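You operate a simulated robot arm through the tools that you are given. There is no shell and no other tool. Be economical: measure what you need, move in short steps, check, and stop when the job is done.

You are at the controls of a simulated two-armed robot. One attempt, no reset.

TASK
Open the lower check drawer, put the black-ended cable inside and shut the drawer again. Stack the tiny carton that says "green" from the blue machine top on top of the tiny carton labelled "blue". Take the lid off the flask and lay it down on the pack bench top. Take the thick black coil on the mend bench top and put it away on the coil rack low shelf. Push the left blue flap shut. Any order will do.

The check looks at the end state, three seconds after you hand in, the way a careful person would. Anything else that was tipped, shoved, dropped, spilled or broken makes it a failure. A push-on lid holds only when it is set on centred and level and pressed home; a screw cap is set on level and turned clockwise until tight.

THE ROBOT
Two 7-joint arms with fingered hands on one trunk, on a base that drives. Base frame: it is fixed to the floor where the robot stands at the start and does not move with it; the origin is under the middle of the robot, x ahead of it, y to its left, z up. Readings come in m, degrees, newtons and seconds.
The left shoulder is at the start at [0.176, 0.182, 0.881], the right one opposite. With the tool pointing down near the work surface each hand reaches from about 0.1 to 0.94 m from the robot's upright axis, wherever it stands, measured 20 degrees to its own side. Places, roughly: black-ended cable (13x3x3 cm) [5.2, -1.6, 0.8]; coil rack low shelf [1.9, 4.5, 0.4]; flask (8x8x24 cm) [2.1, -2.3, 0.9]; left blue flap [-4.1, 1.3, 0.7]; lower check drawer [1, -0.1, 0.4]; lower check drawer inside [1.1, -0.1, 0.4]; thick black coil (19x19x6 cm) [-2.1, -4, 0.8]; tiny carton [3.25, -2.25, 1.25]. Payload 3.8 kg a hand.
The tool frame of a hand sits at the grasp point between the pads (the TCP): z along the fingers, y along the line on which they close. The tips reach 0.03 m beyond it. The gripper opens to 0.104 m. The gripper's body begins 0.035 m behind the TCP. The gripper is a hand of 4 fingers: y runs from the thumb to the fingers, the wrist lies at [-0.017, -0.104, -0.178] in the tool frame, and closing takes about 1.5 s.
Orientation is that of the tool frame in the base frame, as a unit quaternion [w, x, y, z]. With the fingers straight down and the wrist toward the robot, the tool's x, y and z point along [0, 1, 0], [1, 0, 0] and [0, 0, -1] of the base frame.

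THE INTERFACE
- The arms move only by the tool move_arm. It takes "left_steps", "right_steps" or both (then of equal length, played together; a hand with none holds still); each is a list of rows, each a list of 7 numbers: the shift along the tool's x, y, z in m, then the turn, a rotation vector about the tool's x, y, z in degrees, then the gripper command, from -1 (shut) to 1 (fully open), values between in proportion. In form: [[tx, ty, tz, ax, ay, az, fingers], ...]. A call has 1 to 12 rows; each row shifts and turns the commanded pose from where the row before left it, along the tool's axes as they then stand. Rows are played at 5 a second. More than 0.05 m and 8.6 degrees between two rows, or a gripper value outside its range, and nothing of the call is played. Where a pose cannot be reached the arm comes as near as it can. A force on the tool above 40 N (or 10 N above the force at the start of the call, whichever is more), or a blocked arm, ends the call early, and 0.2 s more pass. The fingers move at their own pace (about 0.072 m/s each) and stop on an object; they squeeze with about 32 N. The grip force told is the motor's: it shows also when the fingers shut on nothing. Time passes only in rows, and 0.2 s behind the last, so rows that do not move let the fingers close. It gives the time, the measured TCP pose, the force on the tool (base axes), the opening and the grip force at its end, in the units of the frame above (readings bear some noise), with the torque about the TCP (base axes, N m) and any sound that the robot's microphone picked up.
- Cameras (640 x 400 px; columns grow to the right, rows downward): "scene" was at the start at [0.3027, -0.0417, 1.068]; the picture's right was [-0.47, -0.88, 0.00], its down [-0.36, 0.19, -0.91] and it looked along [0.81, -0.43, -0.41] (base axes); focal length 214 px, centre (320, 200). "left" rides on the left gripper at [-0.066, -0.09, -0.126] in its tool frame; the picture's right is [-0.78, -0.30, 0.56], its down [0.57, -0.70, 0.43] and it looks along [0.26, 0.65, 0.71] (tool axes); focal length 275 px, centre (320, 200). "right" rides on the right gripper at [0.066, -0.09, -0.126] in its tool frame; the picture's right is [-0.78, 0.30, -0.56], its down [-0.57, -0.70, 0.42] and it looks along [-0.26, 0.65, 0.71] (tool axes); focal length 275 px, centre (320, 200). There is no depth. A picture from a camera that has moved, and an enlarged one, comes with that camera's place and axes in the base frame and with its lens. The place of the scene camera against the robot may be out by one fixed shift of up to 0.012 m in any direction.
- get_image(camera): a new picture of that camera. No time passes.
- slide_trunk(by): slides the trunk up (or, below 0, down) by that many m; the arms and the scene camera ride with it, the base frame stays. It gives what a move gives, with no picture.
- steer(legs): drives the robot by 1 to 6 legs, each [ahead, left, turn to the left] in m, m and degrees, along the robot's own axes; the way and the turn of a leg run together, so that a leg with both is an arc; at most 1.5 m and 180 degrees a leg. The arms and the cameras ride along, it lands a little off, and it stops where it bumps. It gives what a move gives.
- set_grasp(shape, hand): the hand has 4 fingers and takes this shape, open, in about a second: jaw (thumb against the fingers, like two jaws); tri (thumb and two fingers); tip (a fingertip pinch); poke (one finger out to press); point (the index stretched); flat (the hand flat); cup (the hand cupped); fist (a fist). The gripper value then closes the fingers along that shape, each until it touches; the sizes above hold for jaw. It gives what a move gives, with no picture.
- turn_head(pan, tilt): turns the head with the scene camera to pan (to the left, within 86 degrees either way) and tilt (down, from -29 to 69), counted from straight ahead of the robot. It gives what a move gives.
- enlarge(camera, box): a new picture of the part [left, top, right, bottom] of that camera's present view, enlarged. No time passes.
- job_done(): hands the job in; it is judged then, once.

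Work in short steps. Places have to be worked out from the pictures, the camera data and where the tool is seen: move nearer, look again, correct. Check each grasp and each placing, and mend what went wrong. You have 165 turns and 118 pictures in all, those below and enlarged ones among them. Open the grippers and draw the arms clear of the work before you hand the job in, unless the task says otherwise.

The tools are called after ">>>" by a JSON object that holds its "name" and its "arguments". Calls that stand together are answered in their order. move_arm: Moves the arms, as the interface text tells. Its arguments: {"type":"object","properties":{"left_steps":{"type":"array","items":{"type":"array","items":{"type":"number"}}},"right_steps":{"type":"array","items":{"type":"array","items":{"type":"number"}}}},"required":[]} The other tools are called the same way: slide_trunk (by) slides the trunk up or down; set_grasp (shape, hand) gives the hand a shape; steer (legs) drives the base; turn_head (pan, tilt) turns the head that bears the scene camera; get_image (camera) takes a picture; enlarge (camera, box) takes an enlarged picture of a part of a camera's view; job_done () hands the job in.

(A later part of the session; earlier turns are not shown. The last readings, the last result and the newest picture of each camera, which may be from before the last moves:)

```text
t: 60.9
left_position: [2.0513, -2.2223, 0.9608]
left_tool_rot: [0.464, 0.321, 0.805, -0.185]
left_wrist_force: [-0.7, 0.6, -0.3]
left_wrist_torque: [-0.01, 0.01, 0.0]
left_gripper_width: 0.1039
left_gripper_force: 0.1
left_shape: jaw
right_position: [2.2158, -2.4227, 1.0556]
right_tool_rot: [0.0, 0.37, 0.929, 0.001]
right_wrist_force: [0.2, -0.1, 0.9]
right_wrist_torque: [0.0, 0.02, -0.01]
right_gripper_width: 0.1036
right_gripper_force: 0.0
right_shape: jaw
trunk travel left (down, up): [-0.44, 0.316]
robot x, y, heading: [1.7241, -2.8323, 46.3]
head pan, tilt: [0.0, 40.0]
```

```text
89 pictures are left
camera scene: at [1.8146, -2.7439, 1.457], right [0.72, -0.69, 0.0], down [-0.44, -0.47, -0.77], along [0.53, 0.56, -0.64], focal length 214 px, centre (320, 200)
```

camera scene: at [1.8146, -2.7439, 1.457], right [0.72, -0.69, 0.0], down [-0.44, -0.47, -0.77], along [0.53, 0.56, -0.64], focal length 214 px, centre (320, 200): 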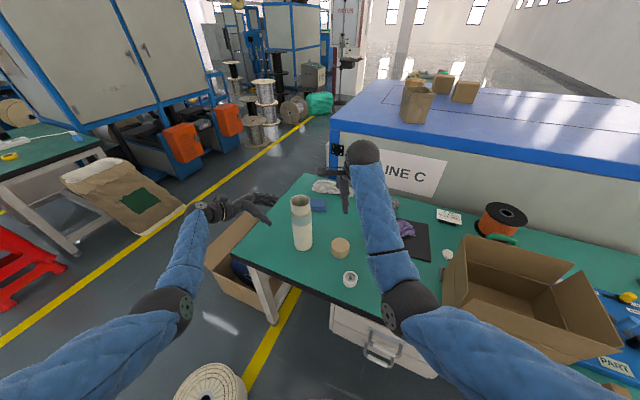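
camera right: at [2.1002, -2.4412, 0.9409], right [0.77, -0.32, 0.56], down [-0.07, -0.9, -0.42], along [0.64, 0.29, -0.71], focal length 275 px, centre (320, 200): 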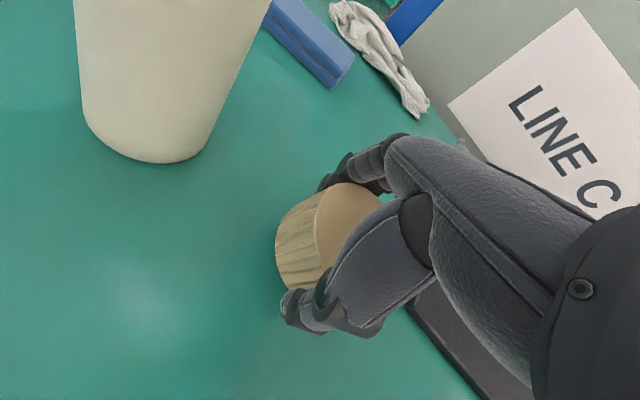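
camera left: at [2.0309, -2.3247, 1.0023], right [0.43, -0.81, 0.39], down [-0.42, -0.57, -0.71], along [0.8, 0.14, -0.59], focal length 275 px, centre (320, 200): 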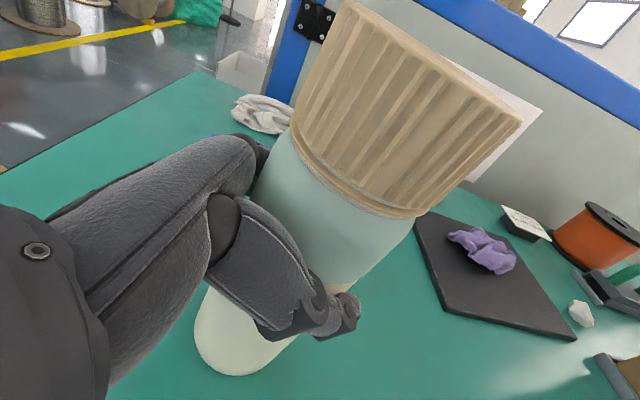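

The lid sits upright on the bench and the flask stands. Now for the machine-top cartons: I'll raise the trunk, back out and go around into the aisle on the machine's left end.

>>> {"name": "slide_trunk", "arguments": {"by": 0.3}}

>>> {"name": "steer", "arguments": {"legs": [[-0.45, 0, 0], [0, 0, 44], [0.55, 0.46, 0], [1.1, 0, 0], [0, 0, -69]]}}

>>> {"name": "turn_head", "arguments": {"pan": 0, "tilt": 25}}

>>> {"name": "get_image", "arguments": {"camera": "scene"}}

```text
t: 63.9
left_position: [2.0508, -2.2241, 1.257]
left_tool_rot: [0.464, 0.321, 0.805, -0.186]
left_wrist_force: [-0.8, 0.5, -0.7]
left_wrist_torque: [-0.02, -0.02, 0.01]
left_gripper_width: 0.1039
left_gripper_force: 0.0
left_shape: jaw
right_position: [2.212, -2.4218, 1.3554]
right_tool_rot: [0.0, 0.371, 0.929, 0.0]
right_wrist_force: [0.1, -0.4, 1.0]
right_wrist_torque: [0.01, -0.01, -0.02]
right_gripper_width: 0.1037
right_gripper_force: 0.1
right_shape: jaw
trunk travel left (down, up): [-0.74, 0.016]
robot x, y, heading: [1.7271, -2.8317, 46.3]
head pan, tilt: [0.0, 40.0]
```

```text
t: 80.2
left_position: [1.4891, -1.1236, 1.2559]
left_tool_rot: [0.415, 0.481, 0.72, -0.278]
left_wrist_force: [-0.2, -0.3, -0.5]
left_wrist_torque: [-0.01, -0.01, -0.01]
left_gripper_width: 0.1037
left_gripper_force: 0.0
left_shape: jaw
right_position: [1.5552, -1.37, 1.3542]
right_tool_rot: [0.0, 0.555, 0.832, 0.0]
right_wrist_force: [1.2, 0.2, 0.5]
right_wrist_torque: [0.0, 0.0, 0.0]
right_gripper_width: 0.1039
right_gripper_force: 0.1
right_shape: jaw
trunk travel left (down, up): [-0.74, 0.016]
robot x, y, heading: [0.9468, -1.5463, 22.6]
head pan, tilt: [0.0, 40.0]
```

```text
t: 81.0
left_position: [1.4884, -1.1231, 1.2567]
left_tool_rot: [0.416, 0.481, 0.72, -0.279]
left_wrist_force: [0.7, -0.5, 0.0]
left_wrist_torque: [0.02, -0.06, 0.01]
left_gripper_width: 0.1038
left_gripper_force: 0.1
left_shape: jaw
right_position: [1.5556, -1.3701, 1.3546]
right_tool_rot: [-0.001, 0.556, 0.831, 0.0]
right_wrist_force: [-0.2, 1.3, -1.3]
right_wrist_torque: [-0.01, 0.01, -0.01]
right_gripper_width: 0.1037
right_gripper_force: 0.0
right_shape: jaw
trunk travel left (down, up): [-0.74, 0.016]
robot x, y, heading: [0.9447, -1.5465, 22.4]
head pan, tilt: [0.0, 25.0]
```

```text
88 pictures are left
camera scene: at [1.0476, -1.5043, 1.7808], right [0.38, -0.92, 0.0], down [-0.39, -0.16, -0.91], along [0.84, 0.35, -0.42], focal length 214 px, centre (320, 200)
```

scene: 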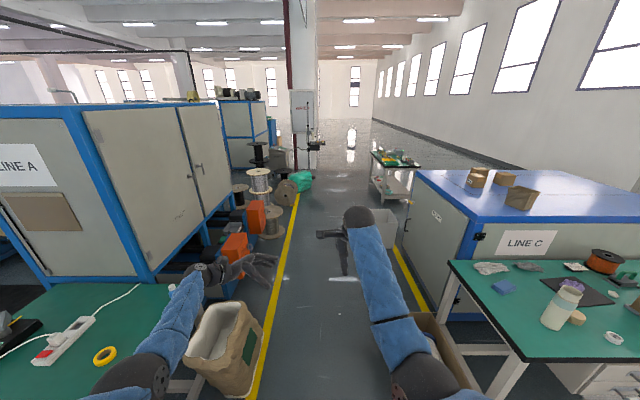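

Great overview. Zooming in on the machine-top cartons and the far green-topped bench.

>>> {"name": "enlarge", "arguments": {"camera": "scene", "box": [360, 140, 560, 265]}}

```text
3.20 times, centred on (460, 202) of scene
camera zoom: at [1.0476, -1.5043, 1.7808], right [0.38, -0.92, 0.0], down [-0.39, -0.16, -0.91], along [0.84, 0.35, -0.42], focal length 686 px, centre (-128, 192)
```

zoom: 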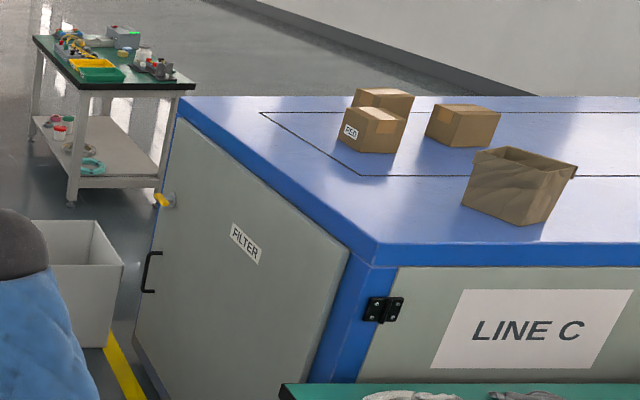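

The three small cartons (one labelled RED) stand near the machine's left end; triangulated, the machine top is at about z≈1.08–1.1 and the cartons around (3.2–3.4, -2.1 – -2.35). I'll drive up the aisle and face the machine end.

>>> {"name": "steer", "arguments": {"legs": [[1.05, 0.05, 0], [0.9, -0.3, 0], [0, 0, -91]]}}

>>> {"name": "get_image", "arguments": {"camera": "scene"}}

```text
t: 94.9
left_position: [3.2226, -1.6098, 1.2566]
left_tool_rot: [0.081, 0.854, 0.143, -0.494]
left_wrist_force: [0.5, 0.5, -0.4]
left_wrist_torque: [0.03, 0.01, 0.0]
left_gripper_width: 0.1039
left_gripper_force: 0.0
left_shape: jaw
right_position: [2.9722, -1.6596, 1.354]
right_tool_rot: [0.0, 0.986, 0.164, 0.0]
right_wrist_force: [-0.1, -0.1, -0.2]
right_wrist_torque: [0.02, 0.02, -0.02]
right_gripper_width: 0.1036
right_gripper_force: 0.2
right_shape: jaw
trunk travel left (down, up): [-0.74, 0.016]
robot x, y, heading: [2.8378, -1.0405, -71.5]
head pan, tilt: [0.0, 25.0]
```

```text
86 pictures are left
camera scene: at [2.8776, -1.1357, 1.7809], right [-0.95, -0.32, 0.0], down [-0.14, 0.4, -0.91], along [0.29, -0.86, -0.42], focal length 214 px, centre (320, 200)
```

scene: 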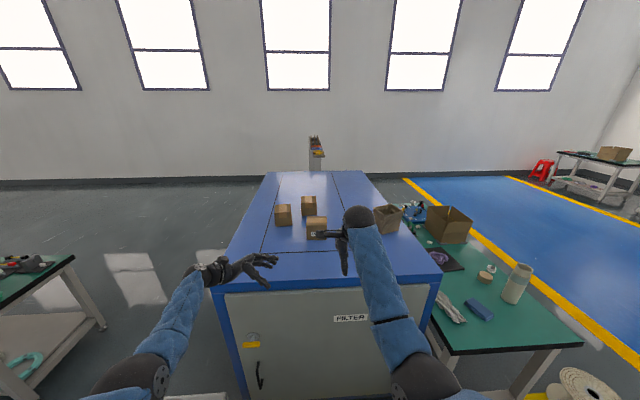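

>>> {"name": "enlarge", "arguments": {"camera": "scene", "box": [230, 170, 430, 295]}}

```text
3.20 times, centred on (330, 232) of scene
camera zoom: at [2.8776, -1.1357, 1.7809], right [-0.95, -0.32, 0.0], down [-0.14, 0.4, -0.91], along [0.29, -0.86, -0.42], focal length 686 px, centre (288, 96)
```

zoom: 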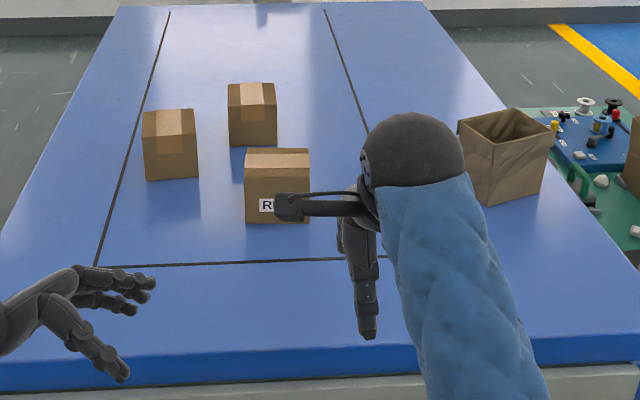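

The other two labels must face away. I'll drive around to the machine's far side to read them.

>>> {"name": "steer", "arguments": {"legs": [[0, 0.9, 0], [0.95, 0.36, 0], [0, 0, -88]]}}

>>> {"name": "get_image", "arguments": {"camera": "scene"}}

```text
t: 100.0
left_position: [4.0572, -1.3247, 1.2563]
left_tool_rot: [0.084, 0.854, 0.148, -0.491]
left_wrist_force: [0.3, 0.2, -0.9]
left_wrist_torque: [-0.02, -0.01, -0.02]
left_gripper_width: 0.1038
left_gripper_force: 0.1
left_shape: jaw
right_position: [3.8072, -1.3775, 1.3559]
right_tool_rot: [-0.001, 0.986, 0.17, 0.0]
right_wrist_force: [0.7, 0.6, -0.2]
right_wrist_torque: [0.02, 0.02, 0.01]
right_gripper_width: 0.1036
right_gripper_force: 0.0
right_shape: jaw
trunk travel left (down, up): [-0.74, 0.016]
robot x, y, heading: [3.6676, -0.7607, -70.7]
head pan, tilt: [0.0, 25.0]
stopped in leg 2: the robot was blocked; the commanded pose is now the measured one
```

```text
84 pictures are left
camera scene: at [3.7067, -0.8544, 1.7809], right [-0.94, -0.33, 0.0], down [-0.14, 0.4, -0.91], along [0.3, -0.85, -0.42], focal length 214 px, centre (320, 200)
```

scene: 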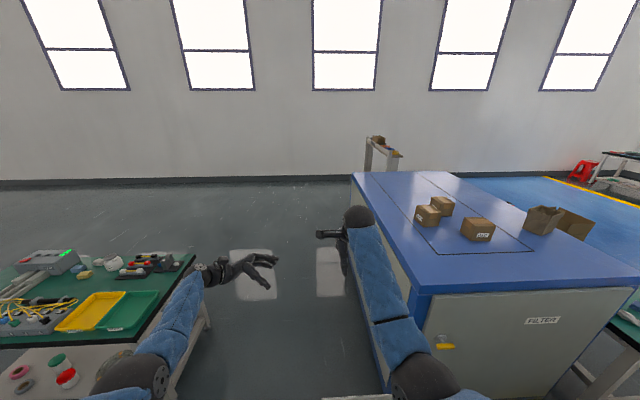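

Blocked right away, probably close to the bin. I'll look down to see what is in front.

>>> {"name": "turn_head", "arguments": {"pan": 0, "tilt": 66}}

>>> {"name": "get_image", "arguments": {"camera": "scene"}}

```text
t: 101.1
left_position: [4.0571, -1.3252, 1.257]
left_tool_rot: [0.084, 0.853, 0.148, -0.493]
left_wrist_force: [0.5, -0.8, 0.1]
left_wrist_torque: [0.03, 0.02, -0.04]
left_gripper_width: 0.1039
left_gripper_force: 0.0
left_shape: jaw
right_position: [3.807, -1.3782, 1.3551]
right_tool_rot: [0.0, 0.986, 0.169, 0.0]
right_wrist_force: [-0.7, -0.8, -0.8]
right_wrist_torque: [0.02, 0.01, -0.01]
right_gripper_width: 0.1038
right_gripper_force: 0.2
right_shape: jaw
trunk travel left (down, up): [-0.74, 0.016]
robot x, y, heading: [3.6642, -0.7584, -70.6]
head pan, tilt: [0.0, 66.0]
```

```text
83 pictures are left
camera scene: at [3.6965, -0.8237, 1.7243], right [-0.94, -0.33, 0.0], down [-0.3, 0.86, -0.41], along [0.14, -0.38, -0.91], focal length 214 px, centre (320, 200)
```

scene: 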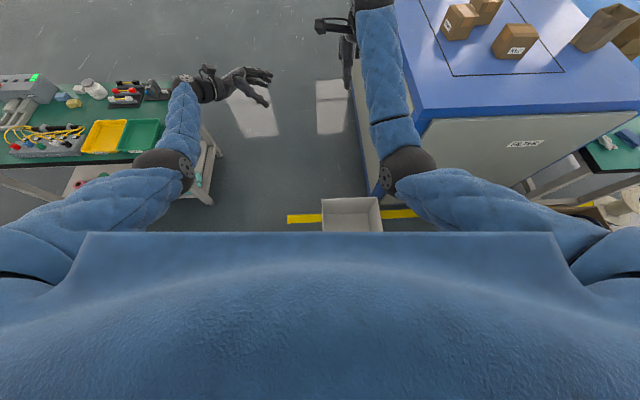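

The bin is right ahead. I'll sidestep further left, then go forward between the bin and the far bench, and turn to the machine.

>>> {"name": "steer", "arguments": {"legs": [[0, 0.66, 0], [0.95, -0.32, 0], [0, 0, -88]]}}

>>> {"name": "turn_head", "arguments": {"pan": 0, "tilt": 35}}

>>> {"name": "get_image", "arguments": {"camera": "scene"}}

```text
t: 113.3
left_position: [3.7521, -1.9568, 1.2566]
left_tool_rot: [-0.285, 0.714, -0.49, -0.411]
left_wrist_force: [0.7, -0.3, -0.1]
left_wrist_torque: [0.01, -0.02, 0.0]
left_gripper_width: 0.1041
left_gripper_force: 0.1
left_shape: jaw
right_position: [3.6921, -1.7082, 1.3551]
right_tool_rot: [0.0, 0.823, -0.568, 0.0]
right_wrist_force: [0.0, -0.4, 0.0]
right_wrist_torque: [0.02, 0.0, -0.01]
right_gripper_width: 0.1038
right_gripper_force: 0.1
right_shape: jaw
trunk travel left (down, up): [-0.74, 0.016]
robot x, y, heading: [4.3034, -1.5486, -158.9]
head pan, tilt: [0.0, 66.0]
```

```text
t: 114.3
left_position: [3.7525, -1.9559, 1.2572]
left_tool_rot: [-0.284, 0.714, -0.49, -0.411]
left_wrist_force: [0.1, -0.4, -0.4]
left_wrist_torque: [-0.01, 0.03, 0.04]
left_gripper_width: 0.104
left_gripper_force: 0.1
left_shape: jaw
right_position: [3.6926, -1.7083, 1.3567]
right_tool_rot: [0.001, 0.824, -0.567, 0.0]
right_wrist_force: [0.6, 0.3, 0.3]
right_wrist_torque: [0.02, -0.01, 0.0]
right_gripper_width: 0.1038
right_gripper_force: 0.0
right_shape: jaw
trunk travel left (down, up): [-0.74, 0.016]
robot x, y, heading: [4.3055, -1.5477, -159.0]
head pan, tilt: [0.0, 35.0]
```

```text
82 pictures are left
camera scene: at [4.2236, -1.5827, 1.7651], right [-0.36, 0.93, 0.0], down [0.54, 0.21, -0.82], along [-0.76, -0.29, -0.57], focal length 214 px, centre (320, 200)
```

scene: 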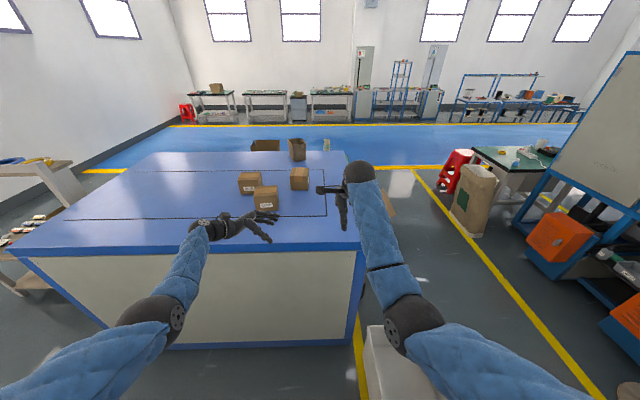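

>>> {"name": "enlarge", "arguments": {"camera": "scene", "box": [210, 150, 354, 240]}}

```text
4.44 times, centred on (282, 195) of scene
camera zoom: at [4.2236, -1.5827, 1.7651], right [-0.36, 0.93, 0.0], down [0.54, 0.21, -0.82], along [-0.76, -0.29, -0.57], focal length 953 px, centre (489, 222)
```

zoom: 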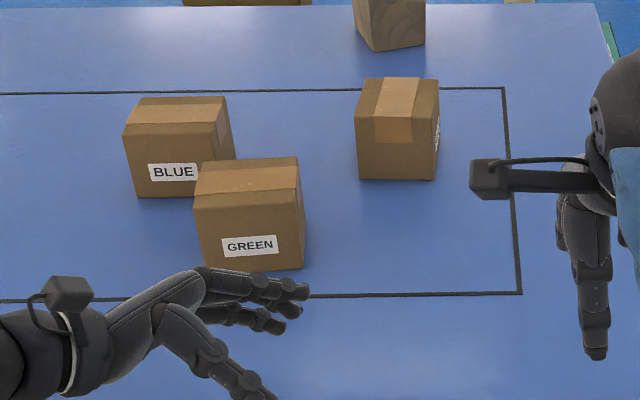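

GREEN is the front carton, BLUE the one behind to its left (machine top z≈1.09). I'll raise the left hand and turn it straight down, then move the base closer.

>>> {"name": "move_arm", "arguments": {"left_steps": [[-0.035, 0, -0.02, 0, 0, 0, 1], [-0.035, 0, -0.02, 0, 0, 0, 1], [-0.035, 0, -0.02, 0, 0, 0, 1], [0, 0, 0, 0, 7.5, 0, 1], [0, 0, 0, 0, 7.5, 0, 1], [0, 0, 0, 0, 7.5, 0, 1], [0, 0, 0, 0, 7.5, 0, 1], [0, 0, 0, 0, 7.5, 0, 1], [0, 0, 0, 0, 7.5, 0, 1], [0, 0, 0, 0, 7.5, 0, 1], [0, 0, 0, 0, 7.5, 0, 1]]}}

>>> {"name": "steer", "arguments": {"legs": [[0, 0.2, 0], [0.27, 0, 0]]}}

>>> {"name": "get_image", "arguments": {"camera": "left"}}

>>> {"name": "get_image", "arguments": {"camera": "scene"}}

```text
t: 116.7
left_position: [3.7521, -1.9549, 1.3773]
left_tool_rot: [0.0, 0.824, -0.567, 0.001]
left_wrist_force: [1.2, -0.1, -0.4]
left_wrist_torque: [-0.01, -0.04, 0.01]
left_gripper_width: 0.1039
left_gripper_force: 0.2
left_shape: jaw
right_position: [3.6918, -1.7074, 1.3564]
right_tool_rot: [0.0, 0.823, -0.567, 0.0]
right_wrist_force: [0.4, 0.3, -0.8]
right_wrist_torque: [0.0, 0.01, -0.03]
right_gripper_width: 0.1037
right_gripper_force: 0.1
right_shape: jaw
trunk travel left (down, up): [-0.74, 0.016]
robot x, y, heading: [4.3057, -1.5465, -159.0]
head pan, tilt: [0.0, 35.0]
```

```text
t: 119.8
left_position: [3.568, -2.2442, 1.3785]
left_tool_rot: [0.0, 0.823, -0.568, -0.001]
left_wrist_force: [-0.3, -0.5, -0.4]
left_wrist_torque: [0.04, -0.01, -0.04]
left_gripper_width: 0.1038
left_gripper_force: 0.1
left_shape: jaw
right_position: [3.5108, -1.9963, 1.3549]
right_tool_rot: [0.0, 0.823, -0.568, 0.0]
right_wrist_force: [-0.5, 0.4, -0.6]
right_wrist_torque: [-0.02, -0.01, -0.02]
right_gripper_width: 0.1038
right_gripper_force: 0.1
right_shape: jaw
trunk travel left (down, up): [-0.74, 0.016]
robot x, y, heading: [4.1238, -1.842, -159.1]
head pan, tilt: [0.0, 35.0]
```

```text
80 pictures are left
camera left: at [3.6298, -2.1502, 1.5031], right [0.0, 0.83, -0.56], down [0.86, -0.29, -0.42], along [-0.51, -0.48, -0.71], focal length 275 px, centre (320, 200)
```

left: 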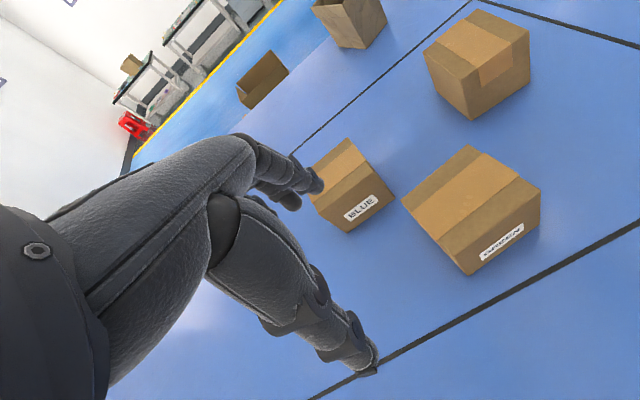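

```text
79 pictures are left
camera scene: at [4.0416, -1.8722, 1.7652], right [-0.35, 0.94, 0.0], down [0.54, 0.2, -0.82], along [-0.77, -0.29, -0.57], focal length 214 px, centre (320, 200)
```

scene: 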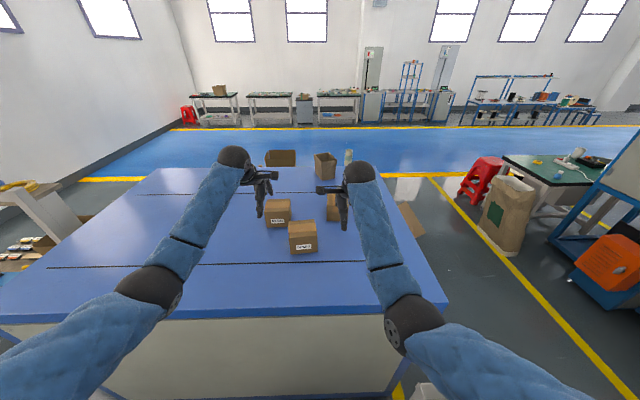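

>>> {"name": "enlarge", "arguments": {"camera": "left", "box": [300, 120, 556, 280]}}

```text
2.50 times, centred on (428, 200) of left
camera zoom: at [3.6298, -2.1502, 1.5031], right [0.0, 0.83, -0.56], down [0.86, -0.29, -0.42], along [-0.51, -0.48, -0.71], focal length 688 px, centre (50, 200)
```

zoom: 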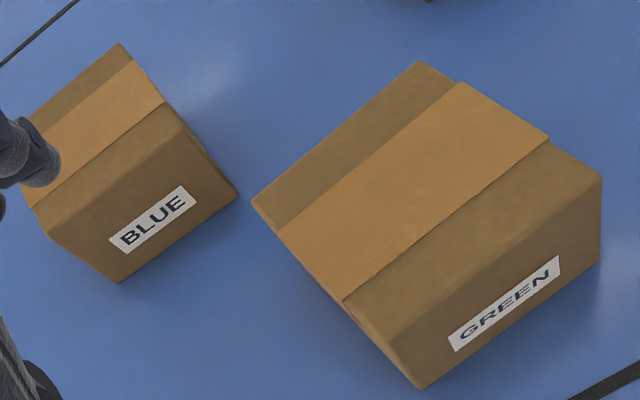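

The cartons are near the hand's maximum opening, so I need accurate size. I'll move the left hand over GREEN and take a second view to triangulate.

>>> {"name": "move_arm", "arguments": {"left_steps": [[-0.036, 0.014, 0.01, 0, 0, 0, 1], [-0.035, 0.014, 0.01, 0, 0, 0, 1], [-0.035, 0.015, 0.01, 0, 0, 0, 1], [0, 0, 0, 0, 0, -8, 1], [0, 0, 0, 0, 0, 0, 1]]}}

>>> {"name": "get_image", "arguments": {"camera": "left"}}

```text
t: 121.0
left_position: [3.4889, -2.1634, 1.3489]
left_tool_rot: [0.0, 0.861, -0.508, -0.001]
left_wrist_force: [0.5, 0.0, -1.3]
left_wrist_torque: [0.01, -0.01, 0.01]
left_gripper_width: 0.104
left_gripper_force: 0.1
left_shape: jaw
right_position: [3.5093, -1.9977, 1.3558]
right_tool_rot: [0.0, 0.823, -0.568, 0.001]
right_wrist_force: [-0.4, -0.5, 0.3]
right_wrist_torque: [-0.02, -0.04, -0.01]
right_gripper_width: 0.1037
right_gripper_force: 0.1
right_shape: jaw
trunk travel left (down, up): [-0.74, 0.016]
robot x, y, heading: [4.1237, -1.8376, -159.1]
head pan, tilt: [0.0, 35.0]
```

```text
77 pictures are left
camera left: at [3.5345, -2.0604, 1.4733], right [-0.12, 0.82, -0.56], down [0.89, -0.16, -0.42], along [-0.44, -0.55, -0.71], focal length 275 px, centre (320, 200)
```

left: 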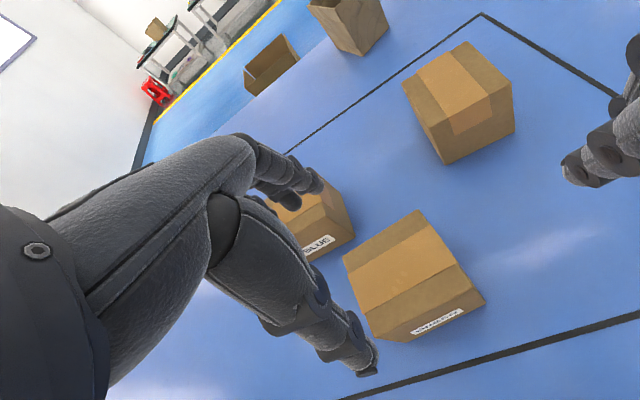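

Triangulated: GREEN's top at z≈1.183, about 0.108 (label side) × 0.097 × 0.09 m – barely inside the 0.104 opening. I'll check whether another hand shape opens wider, testing on the free right hand.

>>> {"name": "set_grasp", "arguments": {"hand": "right", "shape": "tri"}}

>>> {"name": "set_grasp", "arguments": {"hand": "right", "shape": "cup"}}

>>> {"name": "set_grasp", "arguments": {"hand": "right", "shape": "flat"}}

>>> {"name": "get_image", "arguments": {"camera": "right"}}

```text
t: 121.9
left_position: [3.4874, -2.1616, 1.3475]
left_tool_rot: [-0.001, 0.861, -0.508, 0.001]
left_wrist_force: [0.1, 0.4, 0.1]
left_wrist_torque: [0.0, 0.0, 0.03]
left_gripper_width: 0.1039
left_gripper_force: 0.0
left_shape: jaw
right_position: [3.5095, -1.9954, 1.356]
right_tool_rot: [0.0, 0.823, -0.569, 0.0]
right_wrist_force: [-0.8, 0.3, 0.1]
right_wrist_torque: [0.02, 0.01, -0.05]
right_gripper_width: 0.1037
right_gripper_force: 0.1
right_shape: tri
trunk travel left (down, up): [-0.74, 0.016]
robot x, y, heading: [4.1199, -1.8388, -159.2]
head pan, tilt: [0.0, 35.0]
```

```text
t: 122.8
left_position: [3.4871, -2.1613, 1.3482]
left_tool_rot: [-0.001, 0.861, -0.508, 0.001]
left_wrist_force: [0.6, 0.7, 0.0]
left_wrist_torque: [0.01, 0.0, 0.0]
left_gripper_width: 0.1036
left_gripper_force: 0.1
left_shape: jaw
right_position: [3.5086, -1.9983, 1.355]
right_tool_rot: [0.001, 0.823, -0.568, 0.0]
right_wrist_force: [0.2, 0.6, -0.4]
right_wrist_torque: [0.0, -0.03, 0.0]
right_gripper_width: 0.0599
right_gripper_force: 0.1
right_shape: cup
trunk travel left (down, up): [-0.74, 0.016]
robot x, y, heading: [4.12, -1.8397, -159.2]
head pan, tilt: [0.0, 35.0]
```

```text
t: 123.7
left_position: [3.4869, -2.1625, 1.3484]
left_tool_rot: [-0.001, 0.861, -0.509, 0.001]
left_wrist_force: [-0.2, 0.0, -0.7]
left_wrist_torque: [0.01, 0.01, 0.0]
left_gripper_width: 0.1038
left_gripper_force: 0.1
left_shape: jaw
right_position: [3.5089, -1.9974, 1.3548]
right_tool_rot: [0.0, 0.823, -0.568, 0.0]
right_wrist_force: [0.3, 0.9, -0.3]
right_wrist_torque: [-0.01, 0.0, 0.0]
right_gripper_width: 0.0002
right_gripper_force: 0.1
right_shape: flat
trunk travel left (down, up): [-0.74, 0.016]
robot x, y, heading: [4.1217, -1.8372, -159.1]
head pan, tilt: [0.0, 35.0]
```

```text
76 pictures are left
camera right: at [3.6156, -2.0261, 1.482], right [-0.55, 0.62, 0.56], down [0.45, 0.78, -0.42], along [-0.7, 0.02, -0.71], focal length 275 px, centre (320, 200)
```

right: 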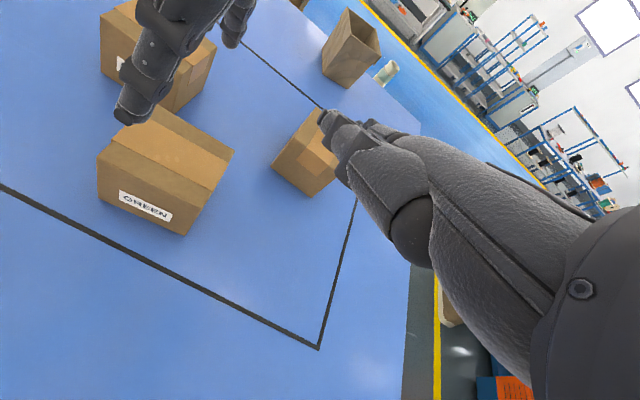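

Right camera gives a consistent size of about 0.100 × 0.096; hand and box axes already agree within 1°. I'll centre the left hand (y +24 mm, x −10 mm) and descend to just above the top for a check.

>>> {"name": "move_arm", "arguments": {"left_steps": [[-0.0097, 0.0243, 0, 0, 0, 0, 1], [0, 0, 0.045, 0, 0, 0, 1], [0, 0, 0.045, 0, 0, 0, 1], [0, 0, 0.028, 0, 0, 0, 1], [0, 0, 0, 0, 0, 0, 1]]}}

>>> {"name": "enlarge", "arguments": {"camera": "right", "box": [40, 60, 296, 220]}}

>>> {"name": "enlarge", "arguments": {"camera": "left", "box": [230, 120, 486, 390]}}

```text
t: 124.9
left_position: [3.4994, -2.1651, 1.244]
left_tool_rot: [0.0, 0.861, -0.509, 0.0]
left_wrist_force: [0.2, 0.4, -0.3]
left_wrist_torque: [-0.01, 0.01, 0.01]
left_gripper_width: 0.1038
left_gripper_force: 0.0
left_shape: jaw
left hand out of reach, approached as far as the arm can: row 1, 3, 4
right_position: [3.5096, -1.9977, 1.3554]
right_tool_rot: [0.001, 0.823, -0.568, 0.001]
right_wrist_force: [0.2, -0.3, -1.1]
right_wrist_torque: [0.01, 0.05, -0.02]
right_gripper_width: 0.0
right_gripper_force: 0.0
right_shape: flat
trunk travel left (down, up): [-0.74, 0.016]
robot x, y, heading: [4.1214, -1.8388, -159.1]
head pan, tilt: [0.0, 35.0]
```

```text
2.50 times, centred on (168, 140) of right
camera zoom: at [3.6158, -2.0268, 1.482], right [-0.55, 0.62, 0.56], down [0.45, 0.78, -0.42], along [-0.7, 0.02, -0.71], focal length 688 px, centre (700, 350)
```

zoom: 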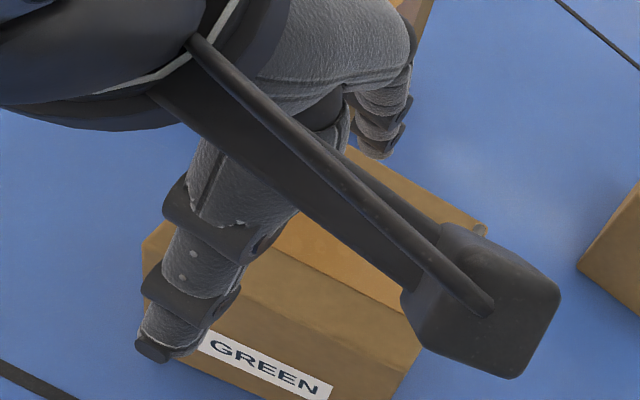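

```text
1.48 times, centred on (358, 255) of left
camera zoom: at [3.5459, -2.0632, 1.3692], right [-0.11, 0.82, -0.56], down [0.89, -0.16, -0.42], along [-0.44, -0.54, -0.71], focal length 408 px, centre (264, 118)
```

zoom: 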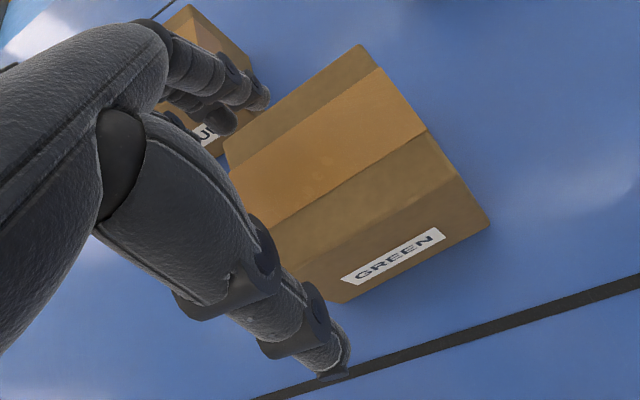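

Out of reach with the trunk this high. I'll raise both hands, then lower the trunk 0.2 m so the arm reaches better.

>>> {"name": "move_arm", "arguments": {"left_steps": [[0, 0, -0.04, 0, 0, 0, 1], [0, 0, -0.04, 0, 0, 0, 1], [0, 0, -0.04, 0, 0, 0, 1], [0, 0, -0.04, 0, 0, 0, 1], [0, 0, -0.04, 0, 0, 0, 1], [0, 0, -0.04, 0, 0, 0, 1]], "right_steps": [[-0.02, -0.02, -0.035, 0, 0, 0, 1], [-0.02, -0.02, -0.035, 0, 0, 0, 1], [-0.02, -0.02, -0.035, 0, 0, 0, 1], [-0.02, -0.02, -0.035, 0, 0, 0, 1], [-0.02, -0.02, -0.035, 0, 0, 0, 1], [-0.02, -0.02, -0.035, 0, 0, 0, 1]]}}

>>> {"name": "set_grasp", "arguments": {"hand": "right", "shape": "jaw"}}

>>> {"name": "slide_trunk", "arguments": {"by": -0.1}}

>>> {"name": "get_image", "arguments": {"camera": "scene"}}

```text
t: 126.3
left_position: [3.4945, -2.1638, 1.4823]
left_tool_rot: [-0.001, 0.861, -0.509, 0.001]
left_wrist_force: [0.0, -0.1, -0.4]
left_wrist_torque: [-0.04, -0.01, 0.01]
left_gripper_width: 0.1041
left_gripper_force: 0.1
left_shape: jaw
right_position: [3.5357, -1.8533, 1.5428]
right_tool_rot: [0.0, 0.823, -0.568, 0.001]
right_wrist_force: [0.3, 0.6, -0.6]
right_wrist_torque: [0.02, -0.01, 0.02]
right_gripper_width: 0.0
right_gripper_force: 0.0
right_shape: flat
right hand out of reach, approached as far as the arm can: row 5, 6
trunk travel left (down, up): [-0.74, 0.016]
robot x, y, heading: [4.1278, -1.8404, -159.2]
head pan, tilt: [0.0, 35.0]
```

```text
t: 127.2
left_position: [3.4952, -2.1668, 1.484]
left_tool_rot: [-0.001, 0.861, -0.508, 0.0]
left_wrist_force: [0.6, 0.0, -0.8]
left_wrist_torque: [0.02, -0.02, 0.02]
left_gripper_width: 0.104
left_gripper_force: 0.0
left_shape: jaw
right_position: [3.5366, -1.8572, 1.544]
right_tool_rot: [0.001, 0.824, -0.567, -0.002]
right_wrist_force: [0.0, 0.2, 0.0]
right_wrist_torque: [0.02, 0.0, -0.02]
right_gripper_width: 0.1039
right_gripper_force: 0.0
right_shape: jaw
trunk travel left (down, up): [-0.74, 0.016]
robot x, y, heading: [4.1222, -1.8378, -159.2]
head pan, tilt: [0.0, 35.0]
```

```text
t: 128.6
left_position: [3.496, -2.1662, 1.3834]
left_tool_rot: [0.0, 0.861, -0.508, 0.0]
left_wrist_force: [-1.0, 0.6, 0.6]
left_wrist_torque: [0.02, -0.03, -0.01]
left_gripper_width: 0.1038
left_gripper_force: 0.0
left_shape: jaw
right_position: [3.5356, -1.853, 1.4446]
right_tool_rot: [0.001, 0.823, -0.568, -0.001]
right_wrist_force: [0.2, -0.4, 0.5]
right_wrist_torque: [0.04, -0.03, -0.01]
right_gripper_width: 0.1039
right_gripper_force: 0.0
right_shape: jaw
trunk travel left (down, up): [-0.64, 0.116]
robot x, y, heading: [4.1239, -1.8379, -158.7]
head pan, tilt: [0.0, 35.0]
```

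```text
73 pictures are left
camera scene: at [4.0393, -1.8733, 1.6654], right [-0.35, 0.94, 0.0], down [0.54, 0.2, -0.82], along [-0.77, -0.29, -0.57], focal length 214 px, centre (320, 200)
```

scene: 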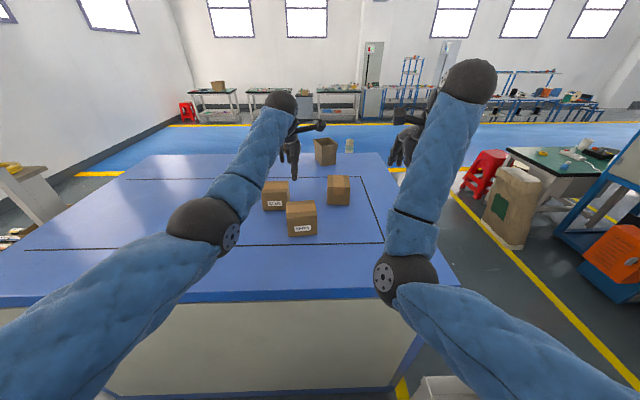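

Elbows are well clear. Lowering 0.1 m more and centring the hand over GREEN.

>>> {"name": "slide_trunk", "arguments": {"by": -0.1}}

>>> {"name": "steer", "arguments": {"legs": [[0.04, 0, 0]]}}

>>> {"name": "enlarge", "arguments": {"camera": "left", "box": [230, 120, 486, 280]}}

```text
t: 129.9
left_position: [3.4961, -2.1662, 1.2847]
left_tool_rot: [0.0, 0.861, -0.508, 0.0]
left_wrist_force: [0.2, 0.7, 0.6]
left_wrist_torque: [-0.01, 0.0, -0.01]
left_gripper_width: 0.1037
left_gripper_force: 0.1
left_shape: jaw
right_position: [3.5322, -1.8549, 1.3397]
right_tool_rot: [-0.001, 0.823, -0.567, 0.001]
right_wrist_force: [0.1, 1.0, 0.0]
right_wrist_torque: [0.01, -0.03, 0.01]
right_gripper_width: 0.1038
right_gripper_force: 0.0
right_shape: jaw
trunk travel left (down, up): [-0.54, 0.216]
robot x, y, heading: [4.1212, -1.8409, -159.2]
head pan, tilt: [0.0, 35.0]
```

```text
t: 130.8
left_position: [3.4581, -2.1785, 1.285]
left_tool_rot: [-0.001, 0.86, -0.51, 0.001]
left_wrist_force: [0.0, 0.1, 0.6]
left_wrist_torque: [0.01, -0.02, -0.03]
left_gripper_width: 0.1043
left_gripper_force: 0.1
left_shape: jaw
right_position: [3.4938, -1.8684, 1.3407]
right_tool_rot: [-0.002, 0.822, -0.569, 0.002]
right_wrist_force: [-0.1, -0.6, 0.0]
right_wrist_torque: [-0.02, 0.01, 0.0]
right_gripper_width: 0.1039
right_gripper_force: 0.0
right_shape: jaw
trunk travel left (down, up): [-0.54, 0.216]
robot x, y, heading: [4.0838, -1.854, -159.5]
head pan, tilt: [0.0, 35.0]
```

```text
2.50 times, centred on (358, 200) of left
camera zoom: at [3.5054, -2.0772, 1.4093], right [-0.11, 0.82, -0.56], down [0.89, -0.16, -0.42], along [-0.44, -0.54, -0.71], focal length 688 px, centre (225, 200)
```

zoom: 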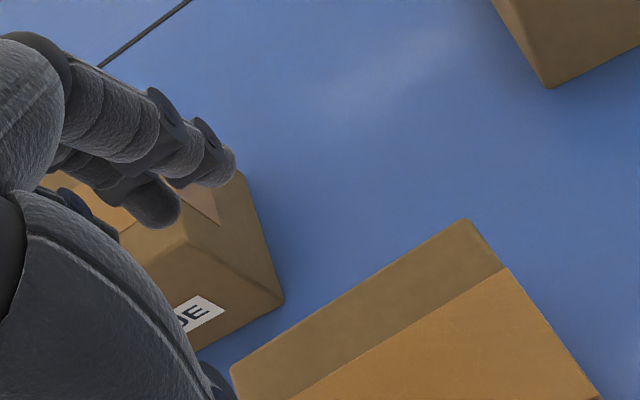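

Corners agree to the millimetre with earlier views. Centring (y −9 mm, x −10 mm) and descending to just above the top.

>>> {"name": "move_arm", "arguments": {"left_steps": [[-0.0104, -0.0091, 0, 0, 0, 0, 1], [0, 0, 0.03, 0, 0, 0, 1], [0, 0, 0.03, 0, 0, 0, 1], [0, 0, 0, 0, 0, 0, 1]]}}

>>> {"name": "get_image", "arguments": {"camera": "left"}}

>>> {"name": "enlarge", "arguments": {"camera": "scene", "box": [240, 160, 368, 240]}}

```text
t: 131.8
left_position: [3.4603, -2.165, 1.224]
left_tool_rot: [0.0, 0.861, -0.509, 0.0]
left_wrist_force: [-0.3, 0.1, -0.1]
left_wrist_torque: [0.07, -0.03, 0.01]
left_gripper_width: 0.1038
left_gripper_force: 0.0
left_shape: jaw
right_position: [3.4942, -1.8672, 1.3387]
right_tool_rot: [-0.002, 0.822, -0.569, 0.001]
right_wrist_force: [-0.7, 0.2, 0.3]
right_wrist_torque: [0.01, 0.03, 0.0]
right_gripper_width: 0.1037
right_gripper_force: 0.0
right_shape: jaw
trunk travel left (down, up): [-0.54, 0.216]
robot x, y, heading: [4.0853, -1.8549, -159.2]
head pan, tilt: [0.0, 35.0]
```

```text
71 pictures are left
camera left: at [3.5073, -2.0635, 1.3494], right [-0.11, 0.82, -0.56], down [0.89, -0.16, -0.42], along [-0.44, -0.54, -0.71], focal length 275 px, centre (320, 200)
```

left: 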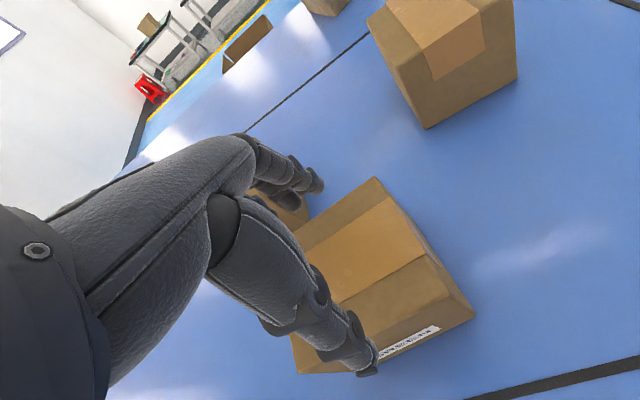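

```text
5.00 times, centred on (304, 200) of scene
camera zoom: at [3.997, -1.8893, 1.5651], right [-0.35, 0.94, 0.0], down [0.54, 0.2, -0.82], along [-0.77, -0.29, -0.57], focal length 1072 px, centre (400, 200)
```

zoom: 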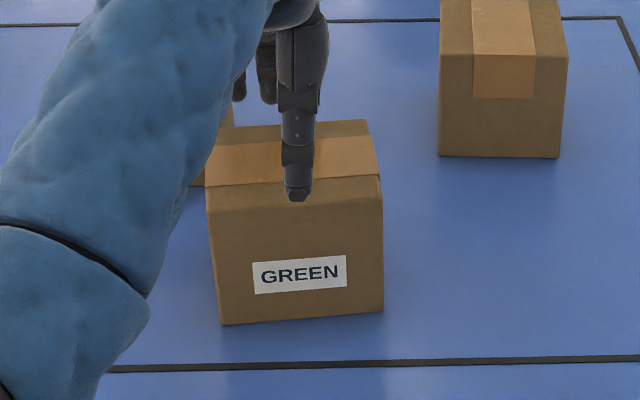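

Pads appear to straddle the box. I'll descend in small steps watching the force.

>>> {"name": "move_arm", "arguments": {"left_steps": [[0, 0, 0.012, 0, 0, 0, 1], [0, 0, 0.01, 0, 0, 0, 1], [0, 0, 0, 0, 0, 0, 1]]}}

>>> {"name": "enlarge", "arguments": {"camera": "scene", "box": [240, 160, 368, 240]}}

```text
t: 132.6
left_position: [3.4591, -2.1652, 1.2025]
left_tool_rot: [-0.001, 0.861, -0.509, 0.0]
left_wrist_force: [0.0, 0.4, 0.4]
left_wrist_torque: [-0.01, 0.01, 0.01]
left_gripper_width: 0.104
left_gripper_force: 0.0
left_shape: jaw
right_position: [3.4947, -1.8684, 1.3409]
right_tool_rot: [-0.002, 0.822, -0.569, 0.001]
right_wrist_force: [-0.1, 0.0, 0.3]
right_wrist_torque: [-0.04, 0.02, 0.0]
right_gripper_width: 0.1038
right_gripper_force: 0.1
right_shape: jaw
trunk travel left (down, up): [-0.54, 0.216]
robot x, y, heading: [4.0871, -1.8541, -159.2]
head pan, tilt: [0.0, 35.0]
```

```text
5.00 times, centred on (304, 200) of scene
camera zoom: at [3.9971, -1.8892, 1.5651], right [-0.35, 0.94, 0.0], down [0.54, 0.2, -0.82], along [-0.77, -0.29, -0.57], focal length 1072 px, centre (400, 200)
```

zoom: 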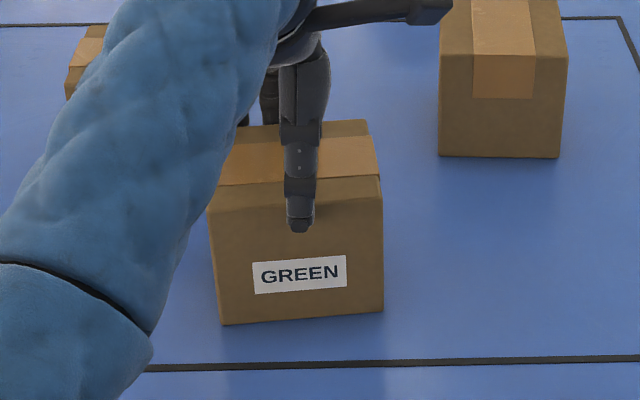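

Fingers pass behind the box and the thumb in front, with no contact. Continuing down and then closing.

>>> {"name": "move_arm", "arguments": {"left_steps": [[0, 0, 0.012, 0, 0, 0, 1], [0, 0, 0.012, 0, 0, 0, 1], [0, 0, 0.012, 0, 0, 0, 1], [0, 0, 0, 0, 0, 0, 1]]}}

```text
t: 133.6
left_position: [3.4617, -2.1647, 1.1762]
left_tool_rot: [0.008, 0.861, -0.509, -0.008]
left_wrist_force: [-2.5, -1.9, 34.5]
left_wrist_torque: [0.0, 0.53, 0.13]
left_gripper_width: 0.1041
left_gripper_force: 0.1
left_shape: jaw
right_position: [3.4979, -1.8671, 1.3425]
right_tool_rot: [-0.001, 0.822, -0.569, -0.001]
right_wrist_force: [-1.0, 0.7, -0.5]
right_wrist_torque: [0.01, 0.0, 0.03]
right_gripper_width: 0.1039
right_gripper_force: 0.0
right_shape: jaw
trunk travel left (down, up): [-0.54, 0.216]
robot x, y, heading: [4.0883, -1.8563, -159.3]
head pan, tilt: [0.0, 35.0]
```

Something touches at z 1.176, likely the palm web on the carton top. I'll ease up 7 mm and look.

>>> {"name": "move_arm", "arguments": {"left_steps": [[0, 0, -0.014, 0, 0, 0, 1], [0, 0, 0, 0, 0, 0, 1]]}}

>>> {"name": "enlarge", "arguments": {"camera": "left", "box": [220, 120, 540, 400]}}

>>> {"name": "enlarge", "arguments": {"camera": "scene", "box": [240, 160, 368, 240]}}

```text
t: 134.2
left_position: [3.4639, -2.1643, 1.1792]
left_tool_rot: [-0.001, 0.86, -0.51, 0.001]
left_wrist_force: [-2.5, 1.0, 9.4]
left_wrist_torque: [-0.22, 0.61, -0.07]
left_gripper_width: 0.1039
left_gripper_force: 0.1
left_shape: jaw
right_position: [3.4949, -1.8665, 1.3413]
right_tool_rot: [-0.001, 0.822, -0.569, 0.0]
right_wrist_force: [-0.5, 0.1, -0.4]
right_wrist_torque: [0.06, 0.0, 0.0]
right_gripper_width: 0.1038
right_gripper_force: 0.1
right_shape: jaw
trunk travel left (down, up): [-0.54, 0.216]
robot x, y, heading: [4.0858, -1.8567, -159.5]
head pan, tilt: [0.0, 35.0]
```

```text
1.43 times, centred on (380, 260) of left
camera zoom: at [3.5096, -2.0633, 1.3046], right [-0.11, 0.82, -0.56], down [0.89, -0.16, -0.42], along [-0.44, -0.54, -0.72], focal length 393 px, centre (234, 114)
```

zoom: 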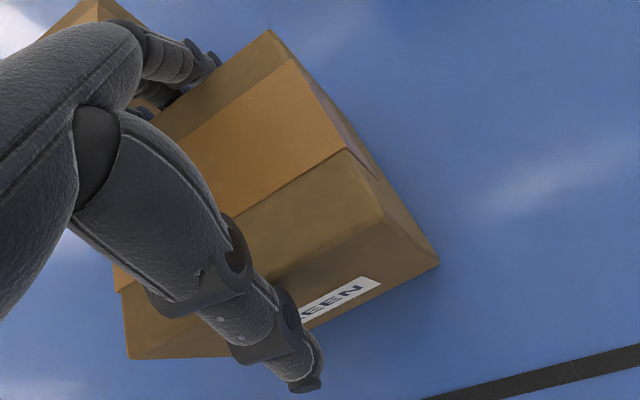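

```text
5.00 times, centred on (304, 200) of scene
camera zoom: at [3.9975, -1.8886, 1.5649], right [-0.35, 0.94, 0.0], down [0.54, 0.2, -0.82], along [-0.77, -0.29, -0.57], focal length 1072 px, centre (400, 200)
```

zoom: 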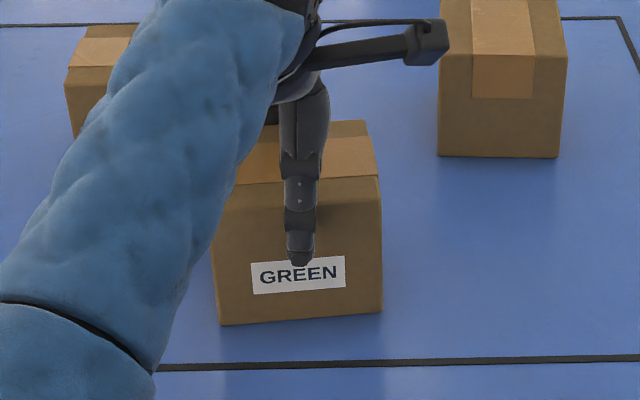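

Thumb and fingers straddle the box, tips well down the sides. Easing 3 mm up and closing.

>>> {"name": "move_arm", "arguments": {"left_steps": [[0, 0, -0.003, 0, 0, 0, 0.8], [0, 0, 0, 0, 0, 0, 0.5], [0, 0, 0, 0, 0, 0, 0.2], [0, 0, 0, 0, 0, 0, 0], [0, 0, 0, 0, 0, 0, 0], [0, 0, 0, 0, 0, 0, 0]]}}

>>> {"name": "enlarge", "arguments": {"camera": "scene", "box": [240, 160, 368, 240]}}

```text
t: 135.6
left_position: [3.4612, -2.1669, 1.1836]
left_tool_rot: [-0.001, 0.86, -0.51, 0.001]
left_wrist_force: [-0.1, 1.2, -0.4]
left_wrist_torque: [-0.05, 0.01, 0.02]
left_gripper_width: 0.0892
left_gripper_force: 32.0
left_shape: jaw
right_position: [3.494, -1.8685, 1.3391]
right_tool_rot: [-0.002, 0.823, -0.569, 0.0]
right_wrist_force: [0.0, 0.5, 0.7]
right_wrist_torque: [0.0, -0.01, 0.03]
right_gripper_width: 0.1038
right_gripper_force: 0.0
right_shape: jaw
trunk travel left (down, up): [-0.54, 0.216]
robot x, y, heading: [4.0848, -1.8548, -159.4]
head pan, tilt: [0.0, 35.0]
```

```text
5.00 times, centred on (304, 200) of scene
camera zoom: at [3.9966, -1.8896, 1.565], right [-0.35, 0.94, 0.0], down [0.54, 0.2, -0.82], along [-0.77, -0.29, -0.57], focal length 1072 px, centre (400, 200)
```

zoom: 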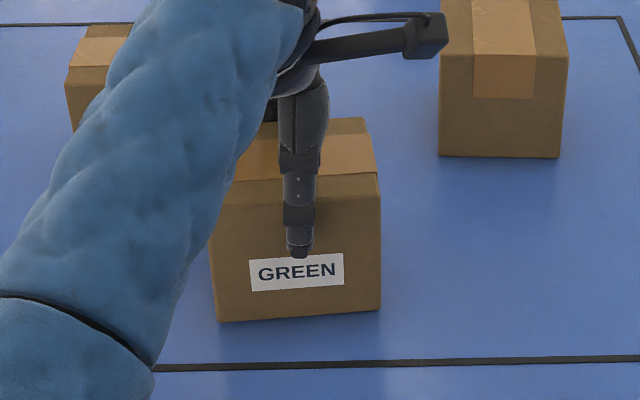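

Holding GREEN firmly. I'll lift it 13 cm and check.

>>> {"name": "move_arm", "arguments": {"left_steps": [[0, 0, -0.02, 0, 0, 0, -0.2], [0, 0, -0.03, 0, 0, 0, -0.2], [0, 0, -0.04, 0, 0, 0, -0.2], [0, 0, -0.04, 0, 0, 0, -0.2], [0, 0, 0, 0, 0, 0, -0.2]]}}

>>> {"name": "get_image", "arguments": {"camera": "left"}}

>>> {"name": "get_image", "arguments": {"camera": "scene"}}

```text
t: 136.8
left_position: [3.4602, -2.1694, 1.3142]
left_tool_rot: [-0.001, 0.86, -0.51, 0.001]
left_wrist_force: [-0.5, -0.6, -3.0]
left_wrist_torque: [0.01, 0.03, 0.01]
left_gripper_width: 0.0895
left_gripper_force: 31.8
left_shape: jaw
right_position: [3.494, -1.8682, 1.3384]
right_tool_rot: [-0.001, 0.822, -0.569, 0.0]
right_wrist_force: [-0.6, 0.8, -0.1]
right_wrist_torque: [-0.02, -0.02, 0.01]
right_gripper_width: 0.1039
right_gripper_force: 0.0
right_shape: jaw
trunk travel left (down, up): [-0.54, 0.216]
robot x, y, heading: [4.0879, -1.8548, -159.4]
head pan, tilt: [0.0, 35.0]
```

```text
65 pictures are left
camera left: at [3.5072, -2.0673, 1.4385], right [-0.11, 0.82, -0.56], down [0.89, -0.16, -0.42], along [-0.44, -0.54, -0.72], focal length 275 px, centre (320, 200)
```

left: 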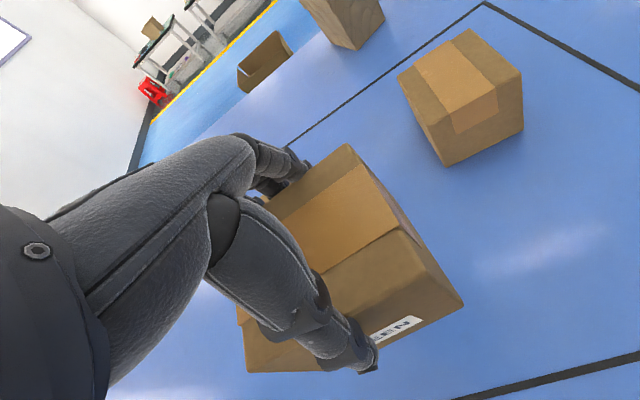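

```text
64 pictures are left
camera scene: at [3.996, -1.8898, 1.5649], right [-0.35, 0.94, 0.0], down [0.54, 0.2, -0.82], along [-0.77, -0.29, -0.57], focal length 214 px, centre (320, 200)
```

scene: 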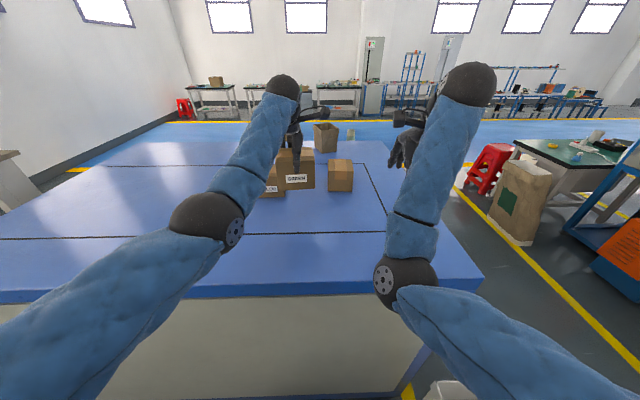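

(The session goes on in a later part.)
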